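You operate a simulated robot arm through the tools that you are given. There is no shell and no other tool. Be economical: measure what you need, move in short steps, check, and stop when the job is done.

You run a simulated robot arm. Do the job below in one go: nothing can be reset, and whatever is moved stays where it is left.

Task
Put the strainer labelled "75" from the steel table on the shelf of the steel table. Take the tall green insert and put it on the shelf of the steel table. Put the tin labelled "fuses" from the top of the panel bench on the top of the white tank and the tin that says "plugs" on top of the rate card. Push the upper drawer shut. Put the rubbing pad on the pane of the light table away on the counter of the parts cabinet. Put the oil filter element marked "62" from the top of the door bench on the top shelf of the grey rack and the oil filter element labelled "92" on the white grease card. The order is free. Set down upright: strainer, tall green insert.

The check looks at the end state, three seconds after you hand in, the way a careful person would. Anything else that was tipped, shoved, dropped, spilled or broken makes it a failure.

Robot
A 7-joint arm with a two-finger parallel gripper on a trunk, on a base that drives. Base frame: it is fixed to the floor where the robot stands at the start and does not move with it; the origin is under the middle of the robot, x ahead of it, y to its left, z up; the surface under the hand at the start is at about z = 0.8. Lengths are in m, angles in rad, forces in N, time in s.
With the tool pointing down near the work surface it reaches from about 0.28 to 0.72 m from the robot's upright axis, wherever it stands. Its first joint turns from -2.897 to 2.897 rad. Places, roughly: counter of the parts cabinet (38x24 cm) [-3.76, -5.74, 0.92]; grease card [-1.5, -6, 0.75]; oil filter element [-1, -6, 1]; rate card [2, -4, 0.75]; rubbing pad (9x6x5 cm) [2.2, -5.6, 0.9]; shelf of the steel table [0.7, -0.2, 0.3]; strainer [0.5, 0, 0.75]; tall green insert (4x4x5 cm) [2.3, -4.1, 0.8]; tin [2, -4, 0.75]; top of the white tank [3.2, -1.9, 1]; top shelf of the grey rack [-2.6, -5.9, 1.4]; upper drawer [2.2, -5.4, 0.7]. Payload 3.43 kg.
The tool frame sits at the grasp point between the pads (the TCP): z along the fingers, y along the line on which they close. The tips reach 0.034 m beyond it. The gripper opens to 0.128 m. The fingers are 0.024 m wide and 0.012 m thick; the gripper's body (0.048 by 0.13 m) begins 0.096 m behind the TCP.
Orientation is that of the tool frame in the base frame, as [roll, pitch, yaw] about the fixed x, y, z axes, in that order (R = Rz(yaw) Ry(pitch) Rx(roll)). With the fingers straight down and closing along the base's y, the tool's x points along the base's -x, its y along +y and its z along -z.

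Tools
- The arm moves only by the tool move_arm. Its argument "commands" is a list of rows, each a list of 3 entries, a list of its own where there are three numbers: the turn, a rotation vector about the tool's x, y, z in rad, then the shift along the tool's x, y, z in mm, then the opening, from 0 (shut) to 1 (fully open). In form: [[[wx, wy, wz], [dx, dy, dz], claw], ...]. A call has 1 to 8 rows; each row is the pose to reach, as a shift and turn from the pose commanded when the call began, along the tool's axes at that moment. Each row takes 0.2 s and may step no farther than 0.05 m and 0.15 rad from the row before; otherwise, or with a gripper value out of range, the whole call is refused. A pose out of reach is approached as far as the arm can. The call stops where the force on the tool passes 40 N (or 10 N more than at its start, if that is more) or the arm is blocked; 0.2 s more then pass. The fingers move at their own pace (about 0.108 m/s each) and stop on an object; they squeeze with about 41 N. The grip force told is the motor's: it shows also when the fingers shut on nothing. Time passes only in rows, and 0.2 s behind the last, so rows that repeat a pose let the fingers close. It gives the time, the measured TCP pose, the force on the tool (base axes), the opening and the grip force at its end, in the units of the frame above (readings bear some noise), with the torque about the TCP (base axes, N m) and any sound that the robot's microphone picked up.
- Cameras (640 x 400 px; columns grow to the right, rows downward): "scene" is now at [-0.0179, 0.1013, 1.5323]; the picture's right is [-0.47, -0.88, 0.00], its down [-0.62, 0.34, -0.71] and it looks along [0.62, -0.34, -0.71] (base axes); focal length 294 px, centre (320, 200). "wrist" rides on the gripper at [0.076, -0.011, -0.16] in the tool frame; the picture's right is [0.15, 0.99, 0.00], its down [-0.88, 0.13, -0.46] and it looks along [-0.45, 0.07, 0.89] (tool axes); focal length 234 px, centre (320, 200). There is no depth. A picture from a camera that has moved, and an enlarged one, comes with that camera's place and axes in the base frame and with its lens.
- get_image(camera): a new picture of that camera. The clock stands still meanwhile.
- lift_body(by): slides the trunk up (or, below 0, down) by that many m; the arm and the scene camera ride with it, the base frame stays. It gives what a move gives, with no picture.
- steer(legs): drives the robot by 1 to 6 legs, each [ahead, left, turn to the left] in m, m and rad, along the robot's own axes; the way and the turn of a leg run together, so that a leg with both is an arc; at most 1.5 m and 3.142 rad a leg. The arm and the cameras ride along, it lands a little off, and it stops where it bumps. It gives what a move gives.
- aim_head(pan, tilt): turns the head with the scene camera to pan (to the left, within 1.501 rad either way) and tilt (down, from -0.506 to 1.204), counted from straight ahead of the robot. It gives what a move gives.
- close_up(camera, box): a new picture of the part [left, top, right, bottom] of that camera's present view, enlarged. The clock stands still meanwhile.
- job_done(): hands the job in; it is judged then, once.

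Go step by step. Nothing tells you exact positions but the pictures and the camera data: compare them with the known pose of the tool, close in by small moves and look again before you grip or let go. The budget is 217 turns and 218 pictures, counting those below and the enlarged ones. Unless the task says otherwise, let go and move clear before handing in, and close with one line.

The tools are called after "Request:" as a command line: name --argument value ..., lists and objects as JSON in quotes. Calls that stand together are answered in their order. move_arm: Moves the arm, as the interface text tells. Its arguments: {"type":"object","properties":{"commands":{"type":"array","items":{"type":"array"}}},"required":["commands"]} The other tools are called the same way: lift_body (by) slides the trunk up or down; steer (legs) drives the base; aim_head (pan, tilt) turns the head that bears the scene camera; get_image (camera) takes a picture; close_up (camera, box) takes an enlarged picture of a part of a camera's view; job_done () hands the job in.

At the start:

```text
clock: 0.0
ee_pos: [0.4004, -0.1407, 1.0977]
tcp_rot: [-3.141, 0.001, -3.14]
contact_force: [0.3, 0.5, -0.4]
torque: [-0.04, 0.01, 0.0]
finger_gap: 0.1277
gripper_force: 0.1
trunk travel left (down, up): [-0.25, 0.074]
robot x, y, heading: [0.0023, 0.0035, 0.001]
head pan, tilt: [-0.494, 0.784]
```

scene: 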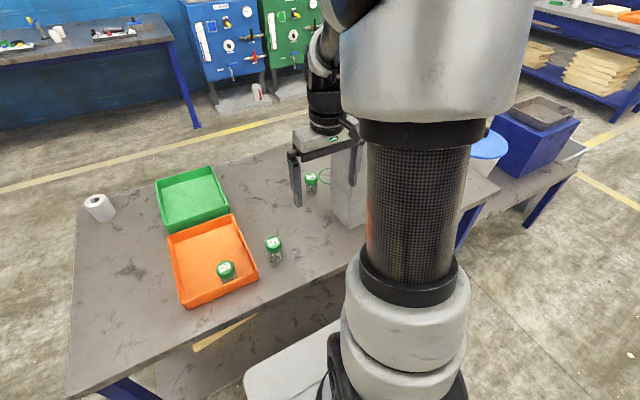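
wrist: 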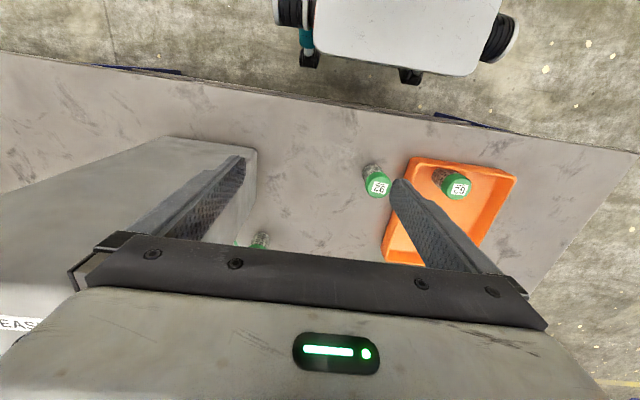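

I see a steel table with three green-capped strainers, two trays and a grey block. I'll zoom in to read the labels.

Request:
close_up --camera "scene" --box '[150, 150, 350, 300]'

Request:
close_up --camera "wrist" --box '[220, 140, 520, 270]'

```text
2.67 times, centred on (250, 225) of scene
camera zoom: at [-0.0179, 0.1013, 1.5323], right [-0.47, -0.88, 0.0], down [-0.62, 0.34, -0.71], along [0.62, -0.34, -0.71], focal length 785 px, centre (507, 133)
```

zoom: 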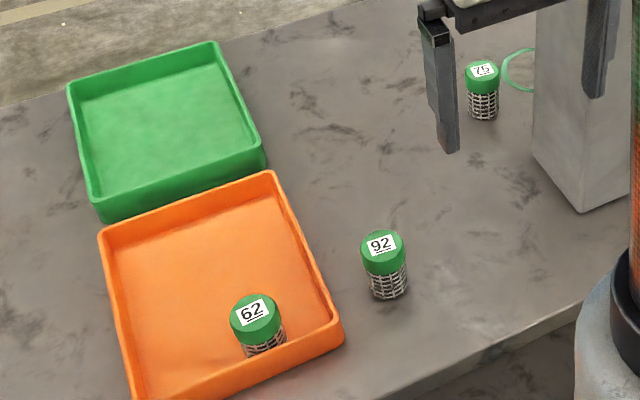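

```text
2.13 times, centred on (370, 205) of wrist
camera zoom: at [0.325, -0.152, 1.2581], right [-0.15, 0.99, 0.0], down [0.88, 0.13, 0.46], along [0.45, 0.07, -0.89], focal length 500 px, centre (213, 189)
```

zoom: 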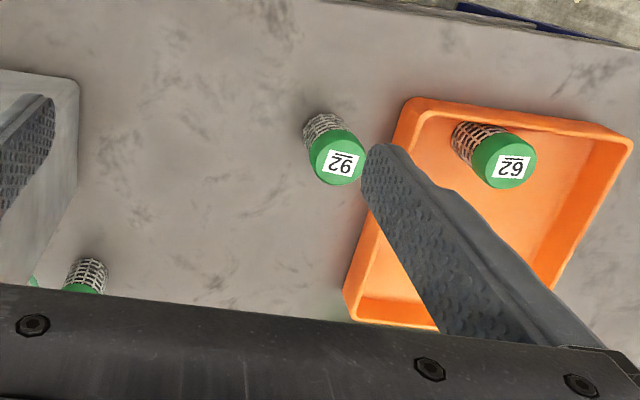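

The 75 is the far strainer at about (0.665, -0.24), close to a tall grey block. I'll look at the block and survey the surroundings before moving.

Request:
close_up --camera "wrist" --box '[0, 100, 320, 360]'

Request:
close_up --camera "scene" --box '[280, 90, 400, 240]'

Request:
aim_head --pan -1.2 --tilt 0.4

Request:
get_image --camera "scene"

```text
1.54 times, centred on (160, 230) of wrist
camera zoom: at [0.325, -0.152, 1.2581], right [-0.15, 0.99, 0.0], down [0.88, 0.13, 0.46], along [0.45, 0.07, -0.89], focal length 360 px, centre (566, 154)
```

zoom: 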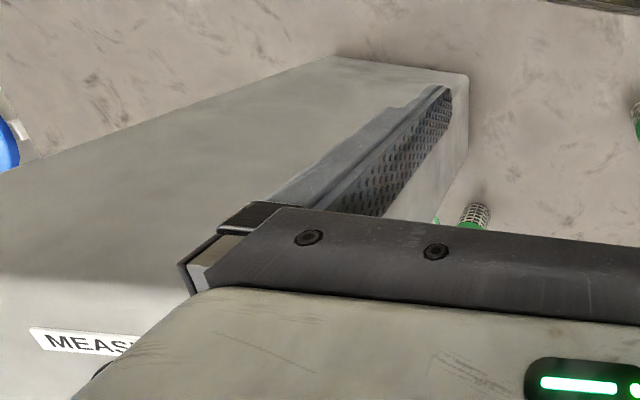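

```text
2.67 times, centred on (340, 165) of scene
camera zoom: at [-0.0179, 0.1013, 1.5323], right [-0.47, -0.88, 0.0], down [-0.62, 0.34, -0.71], along [0.62, -0.34, -0.71], focal length 785 px, centre (267, 293)
```

zoom: 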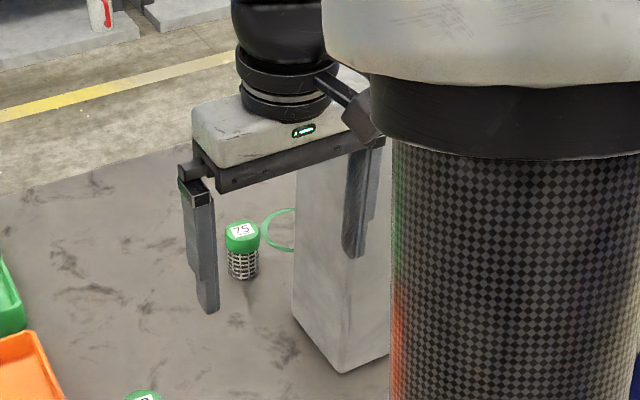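

```text
clock: 1.1
ee_pos: [0.4014, -0.1405, 1.099]
tcp_rot: [-3.141, 0.002, 3.14]
contact_force: [0.1, 0.4, -0.4]
torque: [-0.01, -0.03, -0.01]
finger_gap: 0.1277
gripper_force: 0.1
trunk travel left (down, up): [-0.25, 0.074]
robot x, y, heading: [-0.001, 0.0001, 0.004]
head pan, tilt: [-1.201, 0.4]
```

```text
211 pictures are left
camera scene: at [-0.0559, 0.0536, 1.5661], right [-0.93, -0.36, 0.0], down [-0.14, 0.36, -0.92], along [0.33, -0.86, -0.39], focal length 294 px, centre (320, 200)
```

scene: 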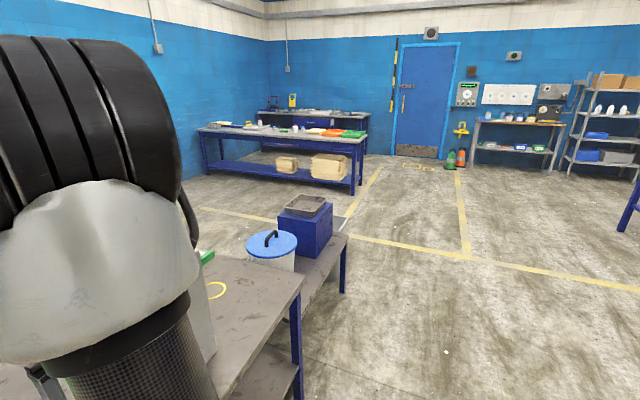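

The grey column beside the strainer is tall (about 1.2 m), so reaching past it from here is tight. I'll drive left around the table to see it and its shelf from outside, checking first that the way is clear.

Request:
aim_head --pan 0.9 --tilt 0.5

Request:
get_image --camera "scene"

Request:
aim_head --pan 0.0 --tilt 0.4

Request:
get_image --camera "scene"

```text
clock: 3.1
ee_pos: [0.4003, -0.1407, 1.099]
tcp_rot: [3.141, 0.0, -3.14]
contact_force: [0.1, 0.5, 0.8]
torque: [0.01, 0.03, -0.02]
finger_gap: 0.128
gripper_force: 0.0
trunk travel left (down, up): [-0.25, 0.074]
robot x, y, heading: [-0.001, 0.0004, 0.0]
head pan, tilt: [0.901, 0.499]
```

```text
210 pictures are left
camera scene: at [-0.0329, 0.2112, 1.557], right [0.78, -0.62, 0.0], down [-0.3, -0.38, -0.88], along [0.55, 0.69, -0.48], focal length 294 px, centre (320, 200)
```

scene: 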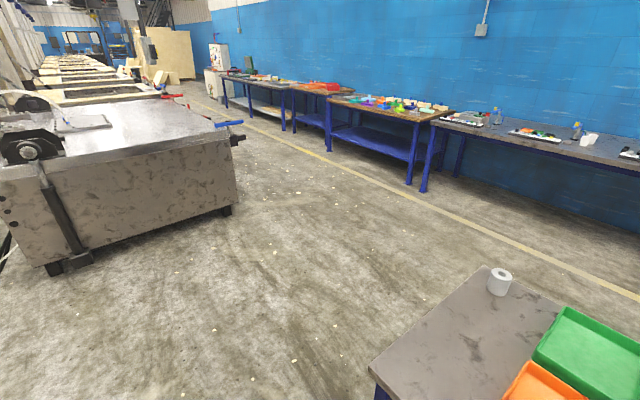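

```text
clock: 4.3
ee_pos: [0.4013, -0.1413, 1.0978]
tcp_rot: [3.141, 0.0, 3.141]
contact_force: [-0.3, 0.4, 0.7]
torque: [-0.04, 0.01, -0.02]
finger_gap: 0.1278
gripper_force: 0.1
trunk travel left (down, up): [-0.25, 0.074]
robot x, y, heading: [0.0008, 0.0033, 0.003]
head pan, tilt: [0.0, 0.4]
```

```text
209 pictures are left
camera scene: at [0.0031, 0.14, 1.5661], right [0.0, -1.0, 0.0], down [-0.39, 0.0, -0.92], along [0.92, 0.0, -0.39], focal length 294 px, centre (320, 200)
```

scene: 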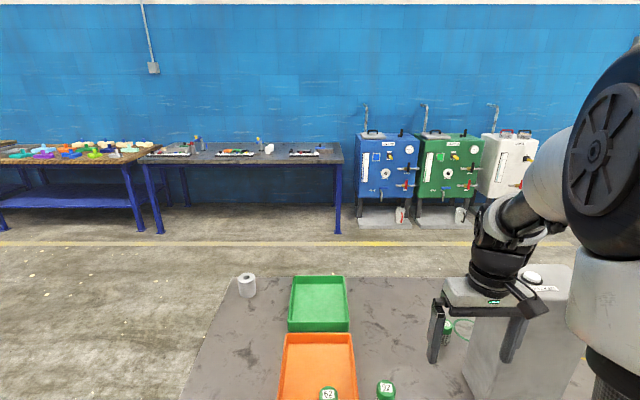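

The way around the left end is clear (table spans x about 0.36–0.99, left end y about 0.5). I'll drive around to the far side and face back.

Request:
steer --legs '[[-0.1, 0, 0], [0, 1.15, 0], [1.5, 0, 0], [0.25, 0, 0], [0, 0, 3.1416]]'

Request:
get_image --camera "scene"

```text
refused: 3.1416 is not a number from -3.14159 to 3.14159
```

```text
208 pictures are left
camera scene: at [0.0031, 0.14, 1.5661], right [0.0, -1.0, 0.0], down [-0.39, 0.0, -0.92], along [0.92, 0.0, -0.39], focal length 294 px, centre (320, 200)
```

scene: 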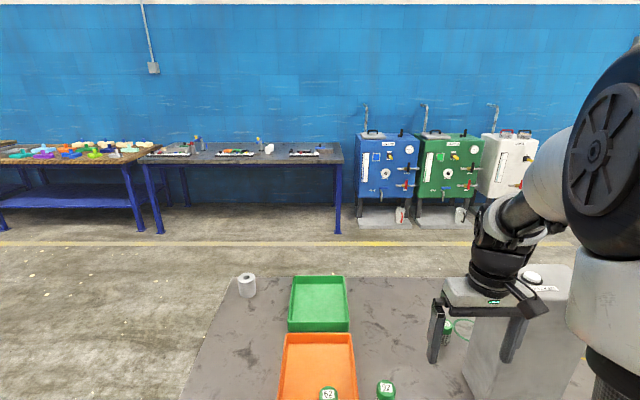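

The turn was just over the limit; I'll repeat the same drive with a slightly smaller turn.

Request:
steer --legs '[[-0.1, 0, 0], [0, 1.15, 0], [1.5, 0, 0], [0.25, 0, 0], [0, 0, 3.14]]'

Request:
aim_head --pan 0.6 --tilt 0.6

Request:
get_image --camera "scene"

```text
clock: 32.5
ee_pos: [1.2487, 1.267, 1.1001]
tcp_rot: [-3.141, 0.002, -0.017]
contact_force: [-0.2, 0.5, 0.3]
torque: [-0.01, 0.03, 0.01]
finger_gap: 0.1282
gripper_force: 0.1
trunk travel left (down, up): [-0.25, 0.074]
robot x, y, heading: [1.6506, 1.1193, 3.128]
head pan, tilt: [0.0, 0.4]
```

```text
clock: 33.5
ee_pos: [1.2488, 1.2656, 1.0981]
tcp_rot: [-3.141, 0.001, -0.015]
contact_force: [0.6, 0.1, -0.2]
torque: [-0.02, 0.02, 0.0]
finger_gap: 0.1281
gripper_force: 0.1
trunk travel left (down, up): [-0.25, 0.074]
robot x, y, heading: [1.6448, 1.1202, 3.13]
head pan, tilt: [0.6, 0.6]
```

```text
207 pictures are left
camera scene: at [1.6617, 0.9298, 1.5479], right [-0.55, 0.83, 0.0], down [0.47, 0.31, -0.83], along [-0.69, -0.46, -0.56], focal length 294 px, centre (320, 200)
```

scene: 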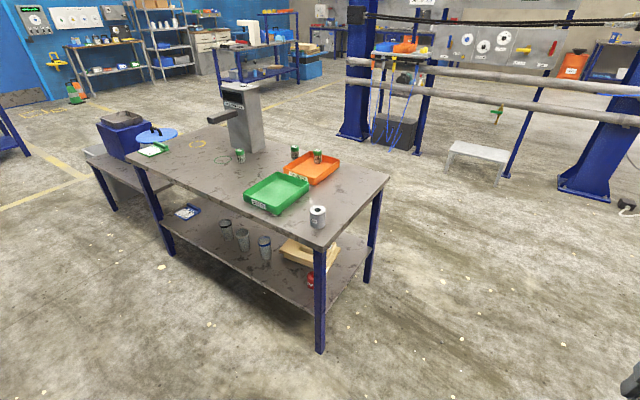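

I can see the shelf now, with jars, a blue dish and a box on it. I'll zoom in on the table top and the shelf.

Request:
close_up --camera "scene" --box '[130, 70, 350, 210]'

Request:
close_up --camera "scene" --box '[140, 170, 380, 330]'

```text
2.86 times, centred on (240, 140) of scene
camera zoom: at [1.6617, 0.9298, 1.5479], right [-0.55, 0.83, 0.0], down [0.47, 0.31, -0.83], along [-0.69, -0.46, -0.56], focal length 841 px, centre (549, 371)
```

zoom: 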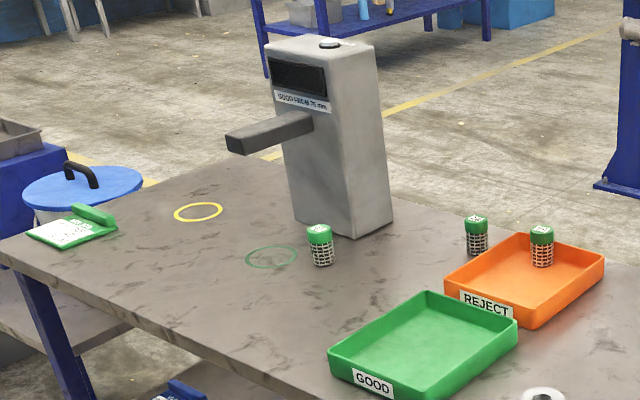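

```text
2.50 times, centred on (260, 250) of scene
camera zoom: at [1.6617, 0.9298, 1.5479], right [-0.55, 0.83, 0.0], down [0.47, 0.31, -0.83], along [-0.69, -0.46, -0.56], focal length 736 px, centre (470, 75)
```

zoom: 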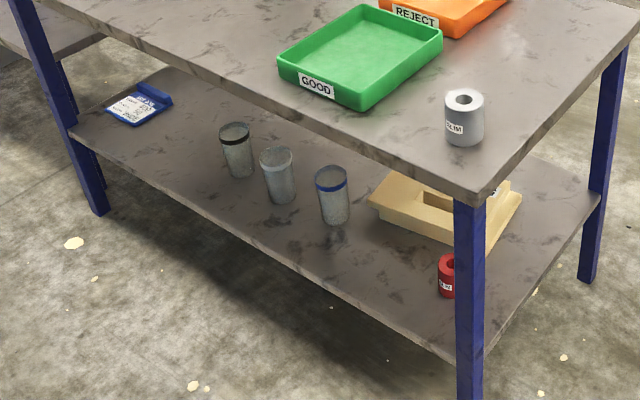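

The strainer stands at about (0.66, -0.25) with the gauge's arm to its -y side, and there is free shelf room near (0.85, -0.5). I'll drive to the far edge of the table, facing it.

Request:
steer --legs '[[0, 1.2, 0.012], [0.25, 0, 0]]'

Request:
aim_head --pan 0.2 --tilt 0.85

Request:
get_image --camera "scene"

Request:
get_image --camera "wrist"

```text
clock: 46.7
ee_pos: [0.9921, 0.0585, 1.0977]
tcp_rot: [3.141, -0.001, 0.002]
contact_force: [0.0, 0.4, -0.8]
torque: [-0.04, 0.02, 0.01]
finger_gap: 0.1278
gripper_force: 0.1
trunk travel left (down, up): [-0.25, 0.074]
robot x, y, heading: [1.3898, -0.0804, -3.139]
head pan, tilt: [0.6, 0.6]
```

```text
clock: 47.6
ee_pos: [0.9919, 0.0586, 1.0992]
tcp_rot: [-3.141, 0.001, 0.001]
contact_force: [-0.1, -0.1, 0.2]
torque: [-0.03, -0.02, -0.03]
finger_gap: 0.128
gripper_force: 0.0
trunk travel left (down, up): [-0.25, 0.074]
robot x, y, heading: [1.3879, -0.0844, -3.145]
head pan, tilt: [0.201, 0.85]
```

```text
204 pictures are left
camera scene: at [1.4064, -0.2362, 1.527], right [-0.2, 0.98, 0.0], down [0.74, 0.15, -0.66], along [-0.65, -0.13, -0.75], focal length 294 px, centre (320, 200)
```

scene: 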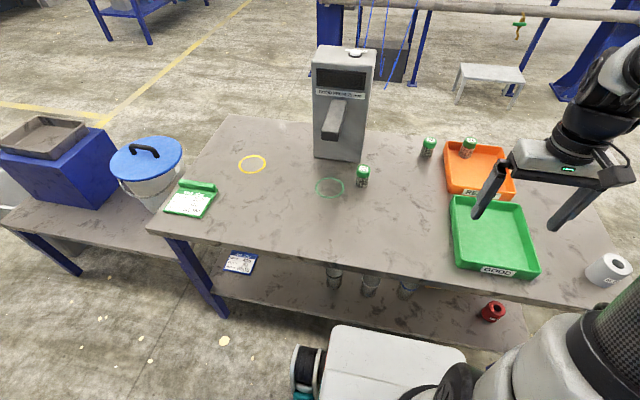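

```text
203 pictures are left
camera wrist: at [1.0678, 0.07, 1.2581], right [0.15, -0.99, 0.0], down [-0.88, -0.13, 0.46], along [-0.45, -0.07, -0.89], focal length 234 px, centre (320, 200)
```

wrist: 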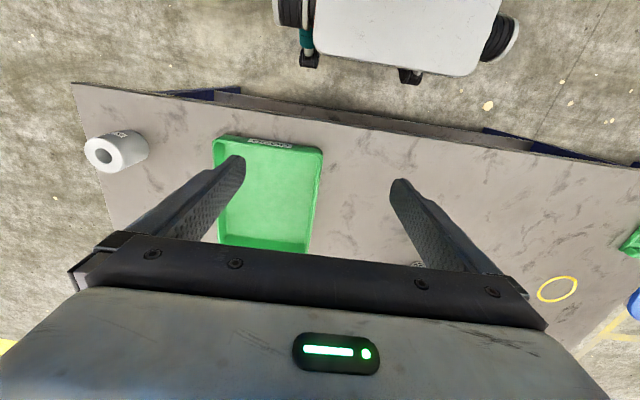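

Clear view now. I'll zoom on the 75 strainer for a precise fix.

Request:
close_up --camera "scene" --box '[300, 90, 440, 210]'

```text
3.33 times, centred on (370, 150) of scene
camera zoom: at [1.4064, -0.2362, 1.527], right [-0.2, 0.98, 0.0], down [0.74, 0.15, -0.66], along [-0.65, -0.13, -0.75], focal length 981 px, centre (153, 367)
```

zoom: 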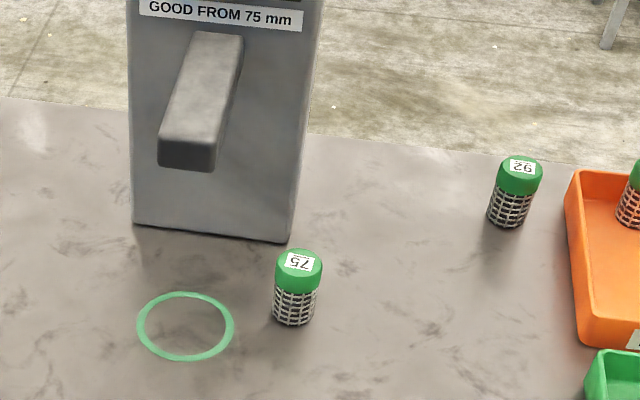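

The 75 strainer is at about (0.668, -0.235), top at z≈0.866. I'll turn and tilt the hand 45° so it can both grip here and reach under the table top.

Request:
move_arm --commands '[[[0, 0, -0.05], [-25, 45, 0], 0.65], [[0, 0, -0.1], [-50, 85, 0], 0.65], [[0, 0, -0.15], [-70, 125, 0], 0.65], [[0, 0, -0.2], [-85, 165, 0], 0.65], [[0, 0, -0.2], [-95, 205, 0], 0.65]]'

Request:
move_arm --commands '[[[0, -0.13, 0], [10, 0, 0], 0.65], [[0, -0.26, 0], [20, 0, 0], 0.65], [[0, -0.39, 0], [20, 0, 0], 0.65], [[0, -0.52, 0], [20, 0, 0], 0.65], [[0, -0.65, 0], [20, 0, 0], 0.65], [[0, -0.785, 0], [20, 0, 0], 0.65]]'

Request:
get_image --camera "scene"

Request:
get_image --camera "wrist"

```text
refused: row 1 steps farther than a row can; nothing moved
```

```text
clock: 49.0
ee_pos: [0.9937, 0.0737, 1.1057]
tcp_rot: [3.14, 0.783, 0.003]
contact_force: [-0.2, -0.3, 0.0]
torque: [-0.02, 0.01, -0.03]
finger_gap: 0.083
gripper_force: 0.1
out of reach, approached as far as the arm can: row 6
trunk travel left (down, up): [-0.25, 0.074]
robot x, y, heading: [1.3917, -0.0827, -3.141]
head pan, tilt: [0.201, 0.85]
```

```text
201 pictures are left
camera scene: at [1.4063, -0.2361, 1.527], right [-0.2, 0.98, 0.0], down [0.74, 0.15, -0.66], along [-0.65, -0.13, -0.75], focal length 294 px, centre (320, 200)
```

scene: 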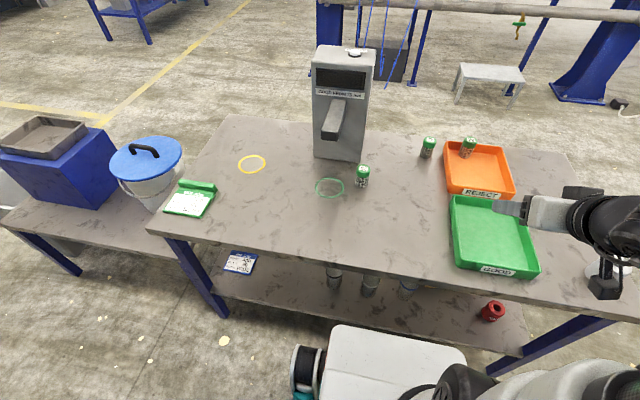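

```text
200 pictures are left
camera wrist: at [1.1603, 0.0849, 1.1661], right [0.11, -0.99, -0.1], down [-0.3, -0.13, 0.94], along [-0.95, -0.07, -0.31], focal length 234 px, centre (320, 200)
```

wrist: 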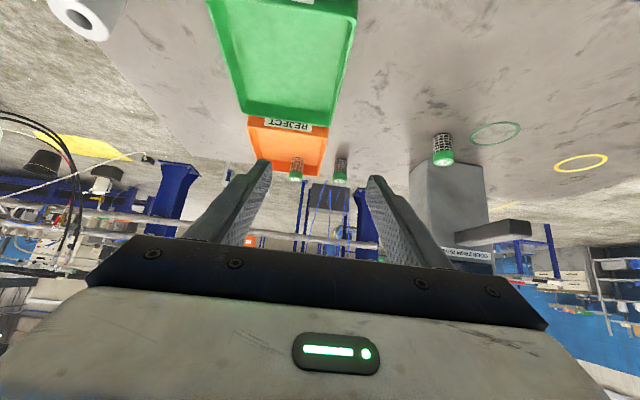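

The tilt is done. Now I'll shift across to be in line with the strainer, adding a little yaw.

Request:
move_arm --commands '[[[-0.028, 0, -0.028], [0, 48, 0], 0.65], [[-0.057, 0, -0.057], [0, 96, 0], 0.65], [[-0.085, 0, -0.085], [0, 144, 0], 0.65], [[-0.113, 0, -0.113], [0, 192, 0], 0.65], [[-0.141, 0, -0.141], [0, 240, 0], 0.65]]'

Request:
get_image --camera "wrist"

```text
clock: 50.2
ee_pos: [0.9587, -0.1744, 1.1229]
tcp_rot: [-3.141, 0.783, 0.203]
contact_force: [0.6, -0.2, -1.6]
torque: [0.06, -0.01, -0.03]
finger_gap: 0.0831
gripper_force: 0.1
out of reach, approached as far as the arm can: row 1, 2, 3, 4, 5
trunk travel left (down, up): [-0.25, 0.074]
robot x, y, heading: [1.3888, -0.0816, -3.143]
head pan, tilt: [0.201, 0.85]
```

```text
199 pictures are left
camera wrist: at [1.1201, -0.1305, 1.1832], right [0.3, -0.95, -0.1], down [-0.27, -0.19, 0.94], along [-0.91, -0.25, -0.32], focal length 234 px, centre (320, 200)
```

wrist: 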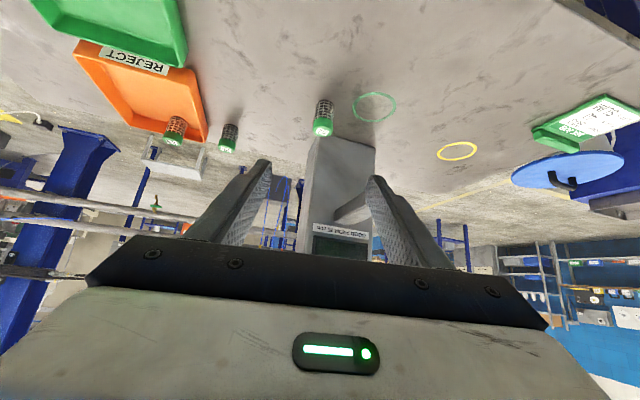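

Nearly aligned along the approach line. I'll advance about 0.19 m along the fingers and check.

Request:
move_arm --commands '[[[0, 0, 0], [-5, 0, 48], 0.65], [[0, 0, 0], [-10, 0, 96], 0.65], [[0, 0, 0], [-15, 0, 144], 0.65], [[0, 0, 0], [-18, 0, 190], 0.65], [[0, 0, 0], [-18, 0, 190], 0.65]]'

Request:
get_image --camera "wrist"

Request:
get_image --camera "scene"

```text
clock: 50.8
ee_pos: [0.9264, -0.3442, 1.1922]
tcp_rot: [2.637, 0.987, 0.095]
contact_force: [0.2, 0.3, 0.6]
torque: [0.0, -0.02, 0.06]
finger_gap: 0.0832
gripper_force: 0.0
out of reach, approached as far as the arm can: row 1
trunk travel left (down, up): [-0.25, 0.074]
robot x, y, heading: [1.3932, -0.0817, -3.136]
head pan, tilt: [0.201, 0.85]
stopped in row 3: the arm was blocked; the commanded pose is now the measured one
```

```text
198 pictures are left
camera wrist: at [1.0732, -0.2436, 1.204], right [0.56, -0.82, 0.14], down [-0.11, 0.1, 0.99], along [-0.82, -0.57, -0.03], focal length 234 px, centre (320, 200)
```

wrist: 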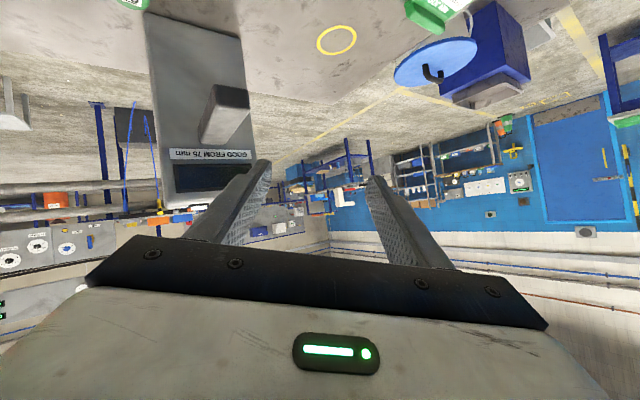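

```text
197 pictures are left
camera scene: at [1.4135, -0.2494, 1.5242], right [-0.4, 0.92, 0.0], down [0.71, 0.31, -0.63], along [-0.58, -0.25, -0.78], focal length 294 px, centre (320, 200)
```

scene: 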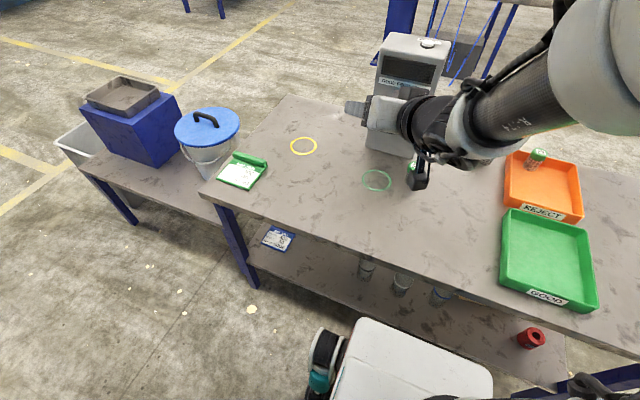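

The arm took an awkward swing and was blocked, having likely nudged the head; nothing on the table was touched. I'll bring the hand back to the tilted pose with more extension.

Request:
move_arm --commands '[[[0.07, 0.036, -0.002], [7, -30, 3], 0.65], [[0.14, 0.071, -0.005], [14, -60, 6], 0.65], [[0.21, 0.107, -0.007], [21, -90, 9], 0.65], [[0.28, 0.142, -0.009], [28, -120, 11], 0.65], [[0.35, 0.178, -0.012], [35, -150, 14], 0.65], [[0.421, 0.213, -0.014], [43, -181, 17], 0.65]]'

Request:
get_image --camera "scene"

```text
clock: 51.4
ee_pos: [0.9041, -0.2962, 1.1893]
tcp_rot: [2.493, 0.903, -0.117]
contact_force: [0.4, 0.2, 0.4]
torque: [-0.04, -0.05, 0.08]
finger_gap: 0.083
gripper_force: 0.0
trunk travel left (down, up): [-0.25, 0.074]
robot x, y, heading: [1.3911, -0.0808, -3.137]
head pan, tilt: [0.201, 0.85]
stopped in row 2: the arm was blocked; the commanded pose is now the measured one
```

```text
196 pictures are left
camera scene: at [1.4291, -0.2697, 1.5214], right [-0.69, 0.72, 0.0], down [0.58, 0.55, -0.6], along [-0.43, -0.41, -0.8], focal length 294 px, centre (320, 200)
```

scene: 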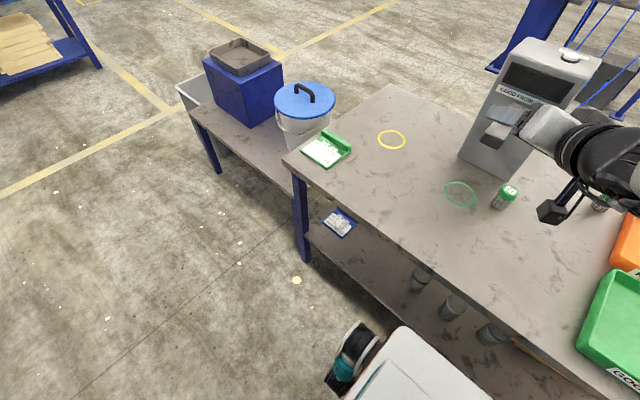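

The elbow is pressing on the head. I'll swing the head left, out of its way.

Request:
aim_head --pan 1.4 --tilt 0.7

Request:
move_arm --commands '[[[0, 0, 0], [0, 0, 0], 0.65], [[0, 0, 0], [0, -20, 0], 0.65]]'

Request:
get_image --camera "scene"

Request:
get_image --camera "wrist"

```text
clock: 52.8
ee_pos: [0.905, -0.301, 1.1883]
tcp_rot: [2.533, 0.91, -0.082]
contact_force: [-0.3, 0.1, -0.3]
torque: [0.04, -0.02, 0.01]
finger_gap: 0.0833
gripper_force: 0.0
trunk travel left (down, up): [-0.25, 0.074]
robot x, y, heading: [1.3936, -0.0811, -3.136]
head pan, tilt: [1.4, 0.7]
```

```text
clock: 53.4
ee_pos: [0.8955, -0.2831, 1.1825]
tcp_rot: [2.53, 0.912, -0.082]
contact_force: [-0.3, 0.2, 0.1]
torque: [0.02, 0.03, 0.02]
finger_gap: 0.0832
gripper_force: 0.0
trunk travel left (down, up): [-0.25, 0.074]
robot x, y, heading: [1.3905, -0.081, -3.137]
head pan, tilt: [1.4, 0.7]
```

```text
195 pictures are left
camera scene: at [1.4687, -0.3041, 1.5393], right [-0.99, 0.17, 0.0], down [0.11, 0.64, -0.76], along [-0.13, -0.75, -0.64], focal length 294 px, centre (320, 200)
```

scene: 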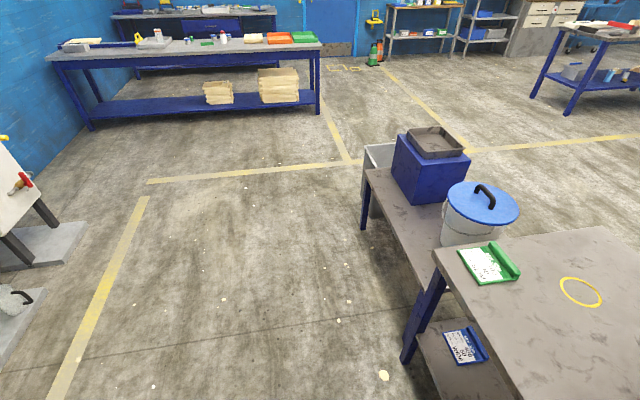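

```text
194 pictures are left
camera wrist: at [1.0484, -0.1947, 1.1984], right [0.47, -0.85, 0.23], down [-0.17, 0.17, 0.97], along [-0.87, -0.5, -0.07], focal length 234 px, centre (320, 200)
```

wrist: 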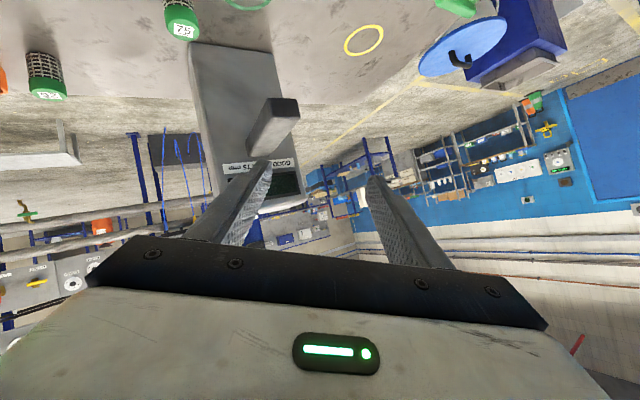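

Free again. Restoring the planned tilted orientation above the front part of the table.

Request:
move_arm --commands '[[[0.099, 0.044, -0.035], [10, -28, 6], 0.65], [[0.198, 0.088, -0.07], [20, -57, 11], 0.65], [[0.297, 0.132, -0.105], [30, -85, 17], 0.65], [[0.397, 0.177, -0.141], [39, -113, 23], 0.65], [[0.397, 0.177, -0.141], [39, -113, 23], 0.65]]'

Request:
get_image --camera "wrist"

```text
clock: 54.6
ee_pos: [0.8602, -0.2003, 1.1]
tcp_rot: [-3.14, 0.783, 0.201]
contact_force: [-0.1, -0.2, 0.2]
torque: [0.01, 0.01, 0.03]
finger_gap: 0.083
gripper_force: 0.0
trunk travel left (down, up): [-0.25, 0.074]
robot x, y, heading: [1.3889, -0.0795, -3.142]
head pan, tilt: [1.4, 0.7]
```

```text
193 pictures are left
camera wrist: at [1.0225, -0.1568, 1.1593], right [0.3, -0.95, -0.1], down [-0.27, -0.19, 0.94], along [-0.92, -0.25, -0.31], focal length 234 px, centre (320, 200)
```

wrist: 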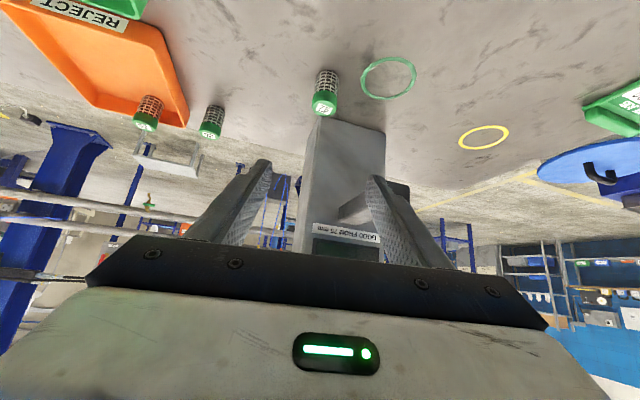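

Pose is as planned, and the wrist view agrees on the strainer's place. Advancing to 12 cm short of it.

Request:
move_arm --commands '[[[0, 0, 0], [20, -1, 45], 0.65], [[0, 0, 0], [38, -2, 90], 0.65], [[0, 0, 0], [38, -4, 138], 0.65], [[0, 0, 0], [38, -4, 186], 0.65], [[0, 0, 0], [38, -4, 195], 0.65]]'

Request:
get_image --camera "wrist"

Request:
aim_head --pan 0.6 --tilt 0.8

Request:
get_image --camera "scene"

```text
clock: 55.8
ee_pos: [0.7508, -0.2195, 0.935]
tcp_rot: [3.14, 0.784, 0.199]
contact_force: [0.3, -0.3, 1.0]
torque: [-0.02, 0.02, 0.02]
finger_gap: 0.0829
gripper_force: 0.1
trunk travel left (down, up): [-0.25, 0.074]
robot x, y, heading: [1.3946, -0.0827, -3.139]
head pan, tilt: [1.4, 0.7]
```

```text
192 pictures are left
camera wrist: at [0.9119, -0.1756, 0.9944], right [0.3, -0.95, -0.1], down [-0.27, -0.19, 0.94], along [-0.92, -0.25, -0.31], focal length 234 px, centre (320, 200)
```

wrist: 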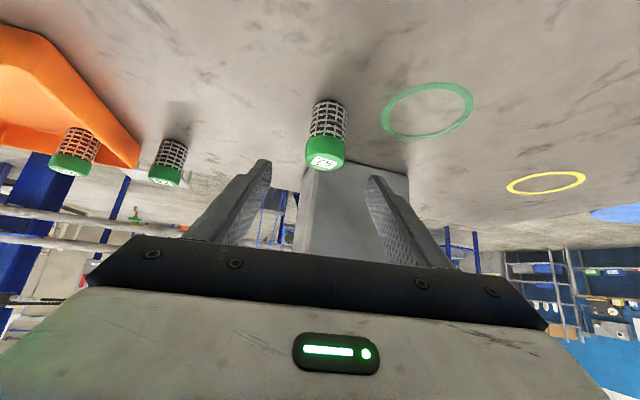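

```text
clock: 57.0
ee_pos: [0.7498, -0.2197, 0.9356]
tcp_rot: [-3.139, 0.785, 0.201]
contact_force: [-0.4, 0.2, -0.1]
torque: [-0.01, -0.02, -0.01]
finger_gap: 0.0831
gripper_force: 0.0
trunk travel left (down, up): [-0.25, 0.074]
robot x, y, heading: [1.3945, -0.0809, -3.14]
head pan, tilt: [0.6, 0.799]
```

```text
191 pictures are left
camera scene: at [1.4166, -0.2661, 1.531], right [-0.57, 0.82, 0.0], down [0.59, 0.41, -0.7], along [-0.57, -0.4, -0.72], focal length 294 px, centre (320, 200)
```

scene: 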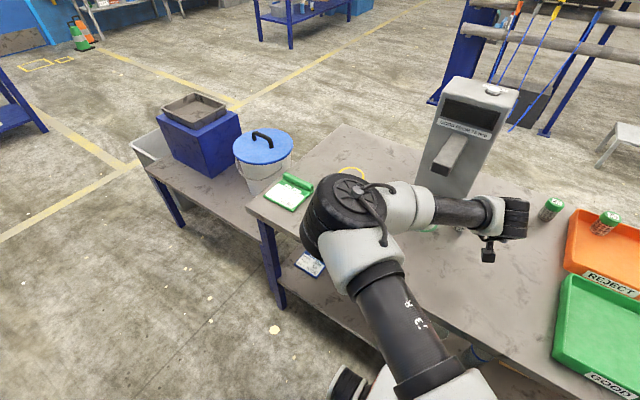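

The strainer is well centred between the fingers. Advancing the last 12 cm, then checking before closing.

Request:
move_arm --commands '[[[0, 0, 0], [0, 0, 40], 0.65], [[0, 0, 0], [0, 0, 80], 0.65], [[0, 0, 0], [0, 0, 110], 0.65], [[0, 0, 0], [0, 0, 118], 0.65]]'

Request:
get_image --camera "wrist"

Request:
get_image --camera "scene"

```text
clock: 58.0
ee_pos: [0.6684, -0.2354, 0.8507]
tcp_rot: [3.14, 0.785, 0.2]
contact_force: [0.2, -0.3, -0.3]
torque: [-0.01, -0.01, 0.0]
finger_gap: 0.0831
gripper_force: 0.0
trunk travel left (down, up): [-0.25, 0.074]
robot x, y, heading: [1.3931, -0.0798, -3.146]
head pan, tilt: [0.6, 0.799]
```

```text
190 pictures are left
camera wrist: at [0.8296, -0.1907, 0.9106], right [0.3, -0.95, -0.1], down [-0.27, -0.19, 0.94], along [-0.92, -0.25, -0.31], focal length 234 px, centre (320, 200)
```

wrist: 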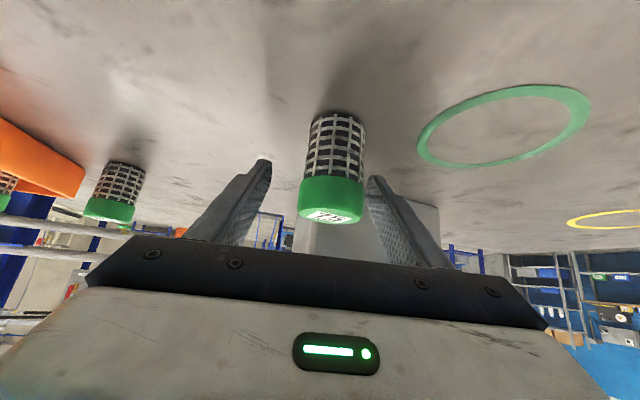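

```text
189 pictures are left
camera scene: at [1.4165, -0.2661, 1.531], right [-0.57, 0.82, 0.0], down [0.59, 0.41, -0.7], along [-0.57, -0.4, -0.72], focal length 294 px, centre (320, 200)
```

scene: 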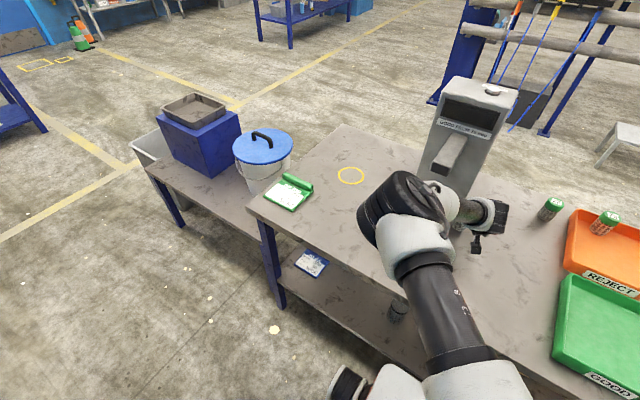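

The strainer sits about 6 mm to one side; I'll correct that and close gently.

Request:
move_arm --commands '[[[0, 0, 0], [0, 6, 0], 0.65], [[0, 0, 0], [0, 6, 0], 0.45], [[0, 0, 0], [0, 6, 0], 0.3], [[0, 0, 0], [0, 6, 0], 0.2], [[0, 0, 0], [0, 6, 0], 0.2]]'

Request:
get_image --camera "wrist"

```text
clock: 59.2
ee_pos: [0.6701, -0.2403, 0.851]
tcp_rot: [-3.14, 0.785, 0.201]
contact_force: [0.3, -0.1, 0.8]
torque: [0.0, 0.03, 0.01]
finger_gap: 0.0444
gripper_force: 40.4
trunk travel left (down, up): [-0.25, 0.074]
robot x, y, heading: [1.3892, -0.0804, -3.144]
head pan, tilt: [0.6, 0.799]
```

```text
188 pictures are left
camera wrist: at [0.8313, -0.1967, 0.9105], right [0.3, -0.95, -0.1], down [-0.27, -0.19, 0.94], along [-0.92, -0.25, -0.31], focal length 234 px, centre (320, 200)
```

wrist: 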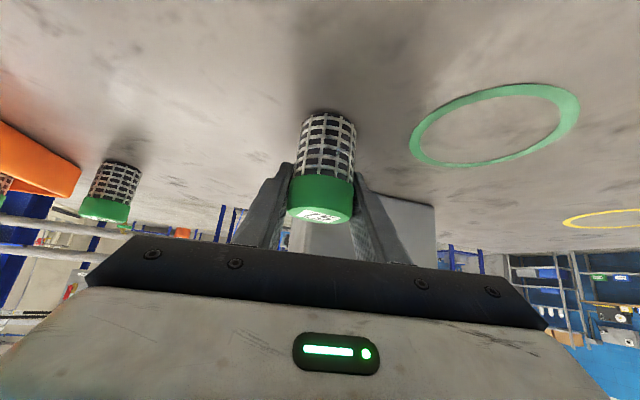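

Gripped at 44 mm. Lifting slightly and backing out along the approach line.

Request:
move_arm --commands '[[[0, 0, 0], [-14, 0, -14], 0.2], [[0, 0, 0], [-20, 0, -50], 0.2], [[0, 0, 0], [-20, 0, -95], 0.2], [[0, 0, 0], [-20, 0, -140], 0.2], [[0, 0, 0], [-20, 0, -185], 0.2], [[0, 0, 0], [-20, 0, -230], 0.2]]'

Request:
get_image --camera "wrist"

Request:
get_image --camera "scene"

```text
clock: 60.6
ee_pos: [0.8158, -0.2152, 1.0295]
tcp_rot: [-3.141, 0.783, 0.203]
contact_force: [0.3, 0.6, -0.9]
torque: [0.05, 0.02, 0.02]
finger_gap: 0.0446
gripper_force: 41.2
trunk travel left (down, up): [-0.25, 0.074]
robot x, y, heading: [1.396, -0.08, -3.144]
head pan, tilt: [0.6, 0.799]
```

```text
187 pictures are left
camera wrist: at [0.9774, -0.1707, 1.0889], right [0.3, -0.95, -0.1], down [-0.27, -0.19, 0.94], along [-0.92, -0.26, -0.31], focal length 234 px, centre (320, 200)
```

wrist: 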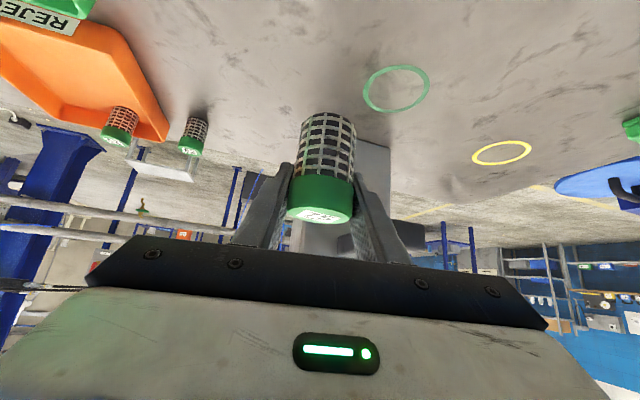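

```text
186 pictures are left
camera scene: at [1.4165, -0.2661, 1.531], right [-0.57, 0.82, 0.0], down [0.59, 0.41, -0.7], along [-0.57, -0.4, -0.72], focal length 294 px, centre (320, 200)
```

scene: 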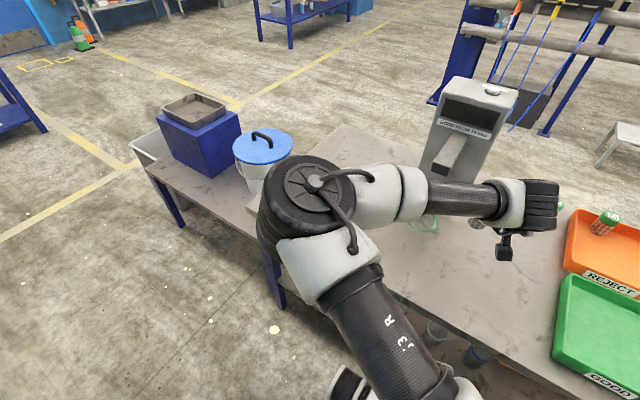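

Backing away from the table and moving along it to where the shelf is free, then lowering the trunk.

Request:
steer --legs '[[-0.55, 0, 0], [0, 0.45, 0]]'

Request:
lift_body --by -0.25

Request:
aim_head --pan 0.3 --tilt 0.6

Request:
get_image --camera "scene"

```text
clock: 68.2
ee_pos: [1.3685, -0.6573, 1.0297]
tcp_rot: [3.14, 0.785, 0.201]
contact_force: [-0.6, 0.0, -1.1]
torque: [0.0, 0.0, -0.04]
finger_gap: 0.0444
gripper_force: 41.0
trunk travel left (down, up): [-0.25, 0.074]
robot x, y, heading: [1.9418, -0.5226, -3.136]
head pan, tilt: [0.6, 0.799]
```

```text
clock: 70.7
ee_pos: [1.3689, -0.6574, 0.7796]
tcp_rot: [3.141, 0.785, 0.201]
contact_force: [0.3, 0.0, -1.1]
torque: [0.0, 0.01, 0.03]
finger_gap: 0.0442
gripper_force: 41.1
trunk travel left (down, up): [0.0, 0.324]
robot x, y, heading: [1.9453, -0.5263, -3.144]
head pan, tilt: [0.6, 0.799]
```

```text
clock: 71.5
ee_pos: [1.3694, -0.6573, 0.7796]
tcp_rot: [-3.141, 0.787, 0.2]
contact_force: [-1.1, 0.1, -0.7]
torque: [-0.02, 0.01, 0.04]
finger_gap: 0.0443
gripper_force: 40.7
trunk travel left (down, up): [0.0, 0.324]
robot x, y, heading: [1.9432, -0.5219, -3.14]
head pan, tilt: [0.3, 0.6]
```

```text
185 pictures are left
camera scene: at [1.9523, -0.6894, 1.2978], right [-0.3, 0.95, 0.0], down [0.54, 0.17, -0.82], along [-0.79, -0.25, -0.57], focal length 294 px, centre (320, 200)
```

scene: 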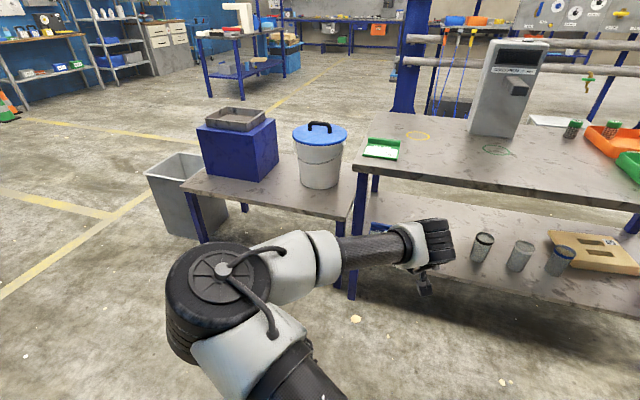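

Clear of the table now. I'll lower the hand in free space and see how the arm folds before reaching under the table top.

Request:
move_arm --commands '[[[0, 0, 0], [28, 0, 38], 0.2], [[0, 0, 0], [56, 0, 76], 0.2], [[0, 0, 0], [84, 0, 115], 0.2], [[0, 0, 0], [113, 0, 153], 0.2], [[0, 0, 0], [141, 0, 191], 0.2], [[0, 0, 0], [170, 0, 230], 0.2], [[0, 0, 0], [198, 0, 268], 0.2]]'

Request:
get_image --camera "scene"

Request:
get_image --camera "wrist"

```text
clock: 73.1
ee_pos: [1.3082, -0.6573, 0.48]
tcp_rot: [3.133, 0.77, 0.201]
contact_force: [-0.8, -0.7, -1.0]
torque: [0.01, 0.0, 0.02]
finger_gap: 0.0447
gripper_force: 41.2
out of reach, approached as far as the arm can: row 7
trunk travel left (down, up): [0.0, 0.324]
robot x, y, heading: [1.9448, -0.5213, -3.14]
head pan, tilt: [0.3, 0.6]
```

```text
184 pictures are left
camera scene: at [1.9525, -0.6895, 1.2979], right [-0.3, 0.95, 0.0], down [0.54, 0.17, -0.83], along [-0.79, -0.25, -0.56], focal length 294 px, centre (320, 200)
```

scene: 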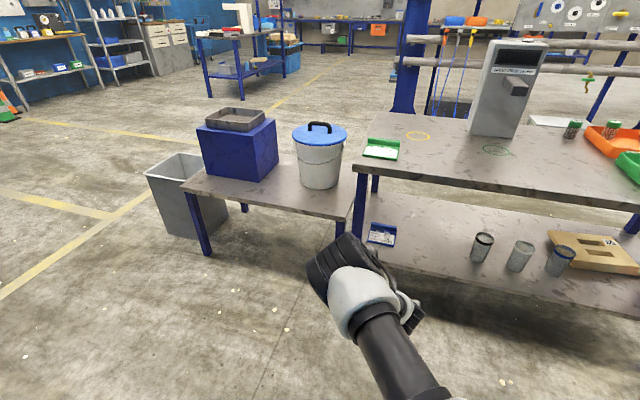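

```text
183 pictures are left
camera wrist: at [1.4677, -0.6121, 0.5429], right [0.31, -0.95, -0.1], down [-0.28, -0.19, 0.94], along [-0.91, -0.26, -0.32], focal length 234 px, centre (320, 200)
```

wrist: 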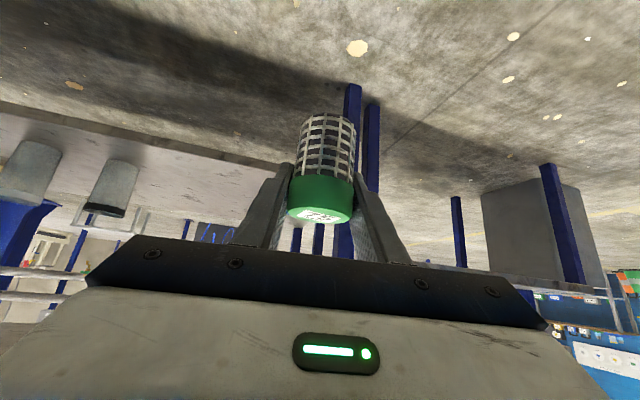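

The arm ran out of reach at that radius. I'll test whether the low height is reachable closer in.

Request:
move_arm --commands '[[[0, 0, 0], [0, 0, -45], 0.2], [[0, 0, 0], [40, 4, -45], 0.2], [[0, 0, 0], [80, 8, -45], 0.2], [[0, 0, 0], [120, 12, -45], 0.2], [[0, 0, 0], [157, 14, -45], 0.2], [[0, 0, 0], [157, 14, -45], 0.2]]'

Request:
get_image --camera "scene"

```text
clock: 74.5
ee_pos: [1.3928, -0.6131, 0.4722]
tcp_rot: [3.099, 0.722, 0.202]
contact_force: [0.1, -0.3, -1.2]
torque: [-0.01, 0.0, -0.01]
finger_gap: 0.0447
gripper_force: 40.9
out of reach, approached as far as the arm can: row 2, 3, 4, 5, 6
trunk travel left (down, up): [0.0, 0.324]
robot x, y, heading: [1.9456, -0.5228, -3.138]
head pan, tilt: [0.3, 0.6]
```

```text
182 pictures are left
camera scene: at [1.9523, -0.6893, 1.2979], right [-0.3, 0.95, 0.0], down [0.54, 0.17, -0.83], along [-0.79, -0.25, -0.56], focal length 294 px, centre (320, 200)
```

scene: 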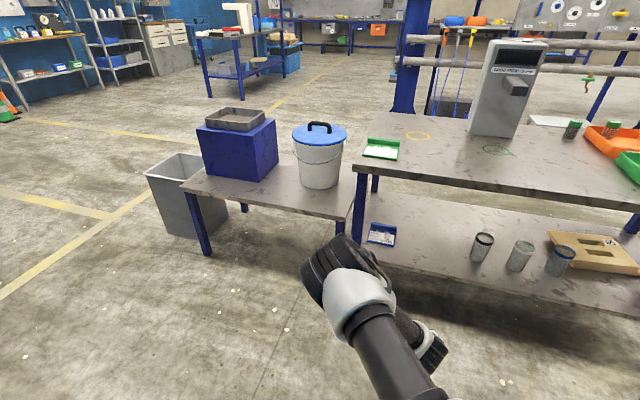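

The low limit comes from the arm's geometry: a 45° hand can't get down to the shelf, but a near-vertical hand gripping only the cap can. I'll raise the arm, put the strainer down on the table near this edge, and regrip it vertically.

Request:
move_arm --commands '[[[0, 0, 0], [-40, -2, -25], 0.2], [[0, 0, 0], [-80, -4, -50], 0.2], [[0, 0, 0], [-120, -6, -75], 0.2], [[0, 0, 0], [-160, -8, -100], 0.2], [[0, 0, 0], [-200, -10, -125], 0.2], [[0, 0, 0], [-240, -12, -150], 0.2], [[0, 0, 0], [-280, -14, -175], 0.2], [[0, 0, 0], [-320, -14, -200], 0.2]]'

Request:
lift_body --by 0.29

Request:
get_image --camera "scene"

Request:
get_image --camera "wrist"

```text
clock: 76.3
ee_pos: [1.2819, -0.6124, 0.8375]
tcp_rot: [3.101, 0.719, 0.201]
contact_force: [1.1, -0.5, -1.3]
torque: [0.03, -0.01, 0.01]
finger_gap: 0.0447
gripper_force: 41.6
trunk travel left (down, up): [0.0, 0.324]
robot x, y, heading: [1.9453, -0.5259, -3.138]
head pan, tilt: [0.3, 0.6]
```

```text
clock: 79.2
ee_pos: [1.2821, -0.6133, 1.1258]
tcp_rot: [3.1, 0.722, 0.203]
contact_force: [-0.4, -0.5, -0.7]
torque: [0.03, -0.01, 0.0]
finger_gap: 0.0445
gripper_force: 40.3
trunk travel left (down, up): [-0.29, 0.034]
robot x, y, heading: [1.9494, -0.5229, -3.144]
head pan, tilt: [0.3, 0.6]
```

```text
181 pictures are left
camera scene: at [1.9522, -0.6894, 1.5878], right [-0.3, 0.95, 0.0], down [0.54, 0.17, -0.83], along [-0.79, -0.25, -0.57], focal length 294 px, centre (320, 200)
```

scene: 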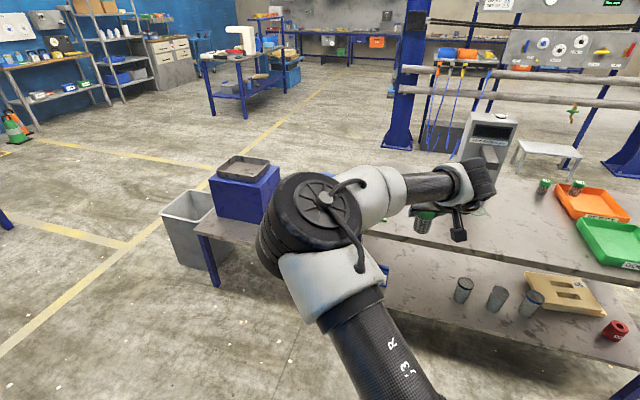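

```text
180 pictures are left
camera wrist: at [1.4374, -0.5632, 1.1959], right [0.33, -0.94, -0.07], down [-0.33, -0.18, 0.93], along [-0.88, -0.29, -0.37], focal length 234 px, centre (320, 200)
```

wrist: 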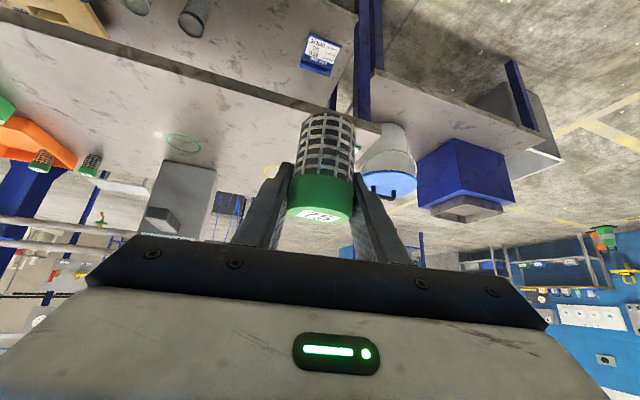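

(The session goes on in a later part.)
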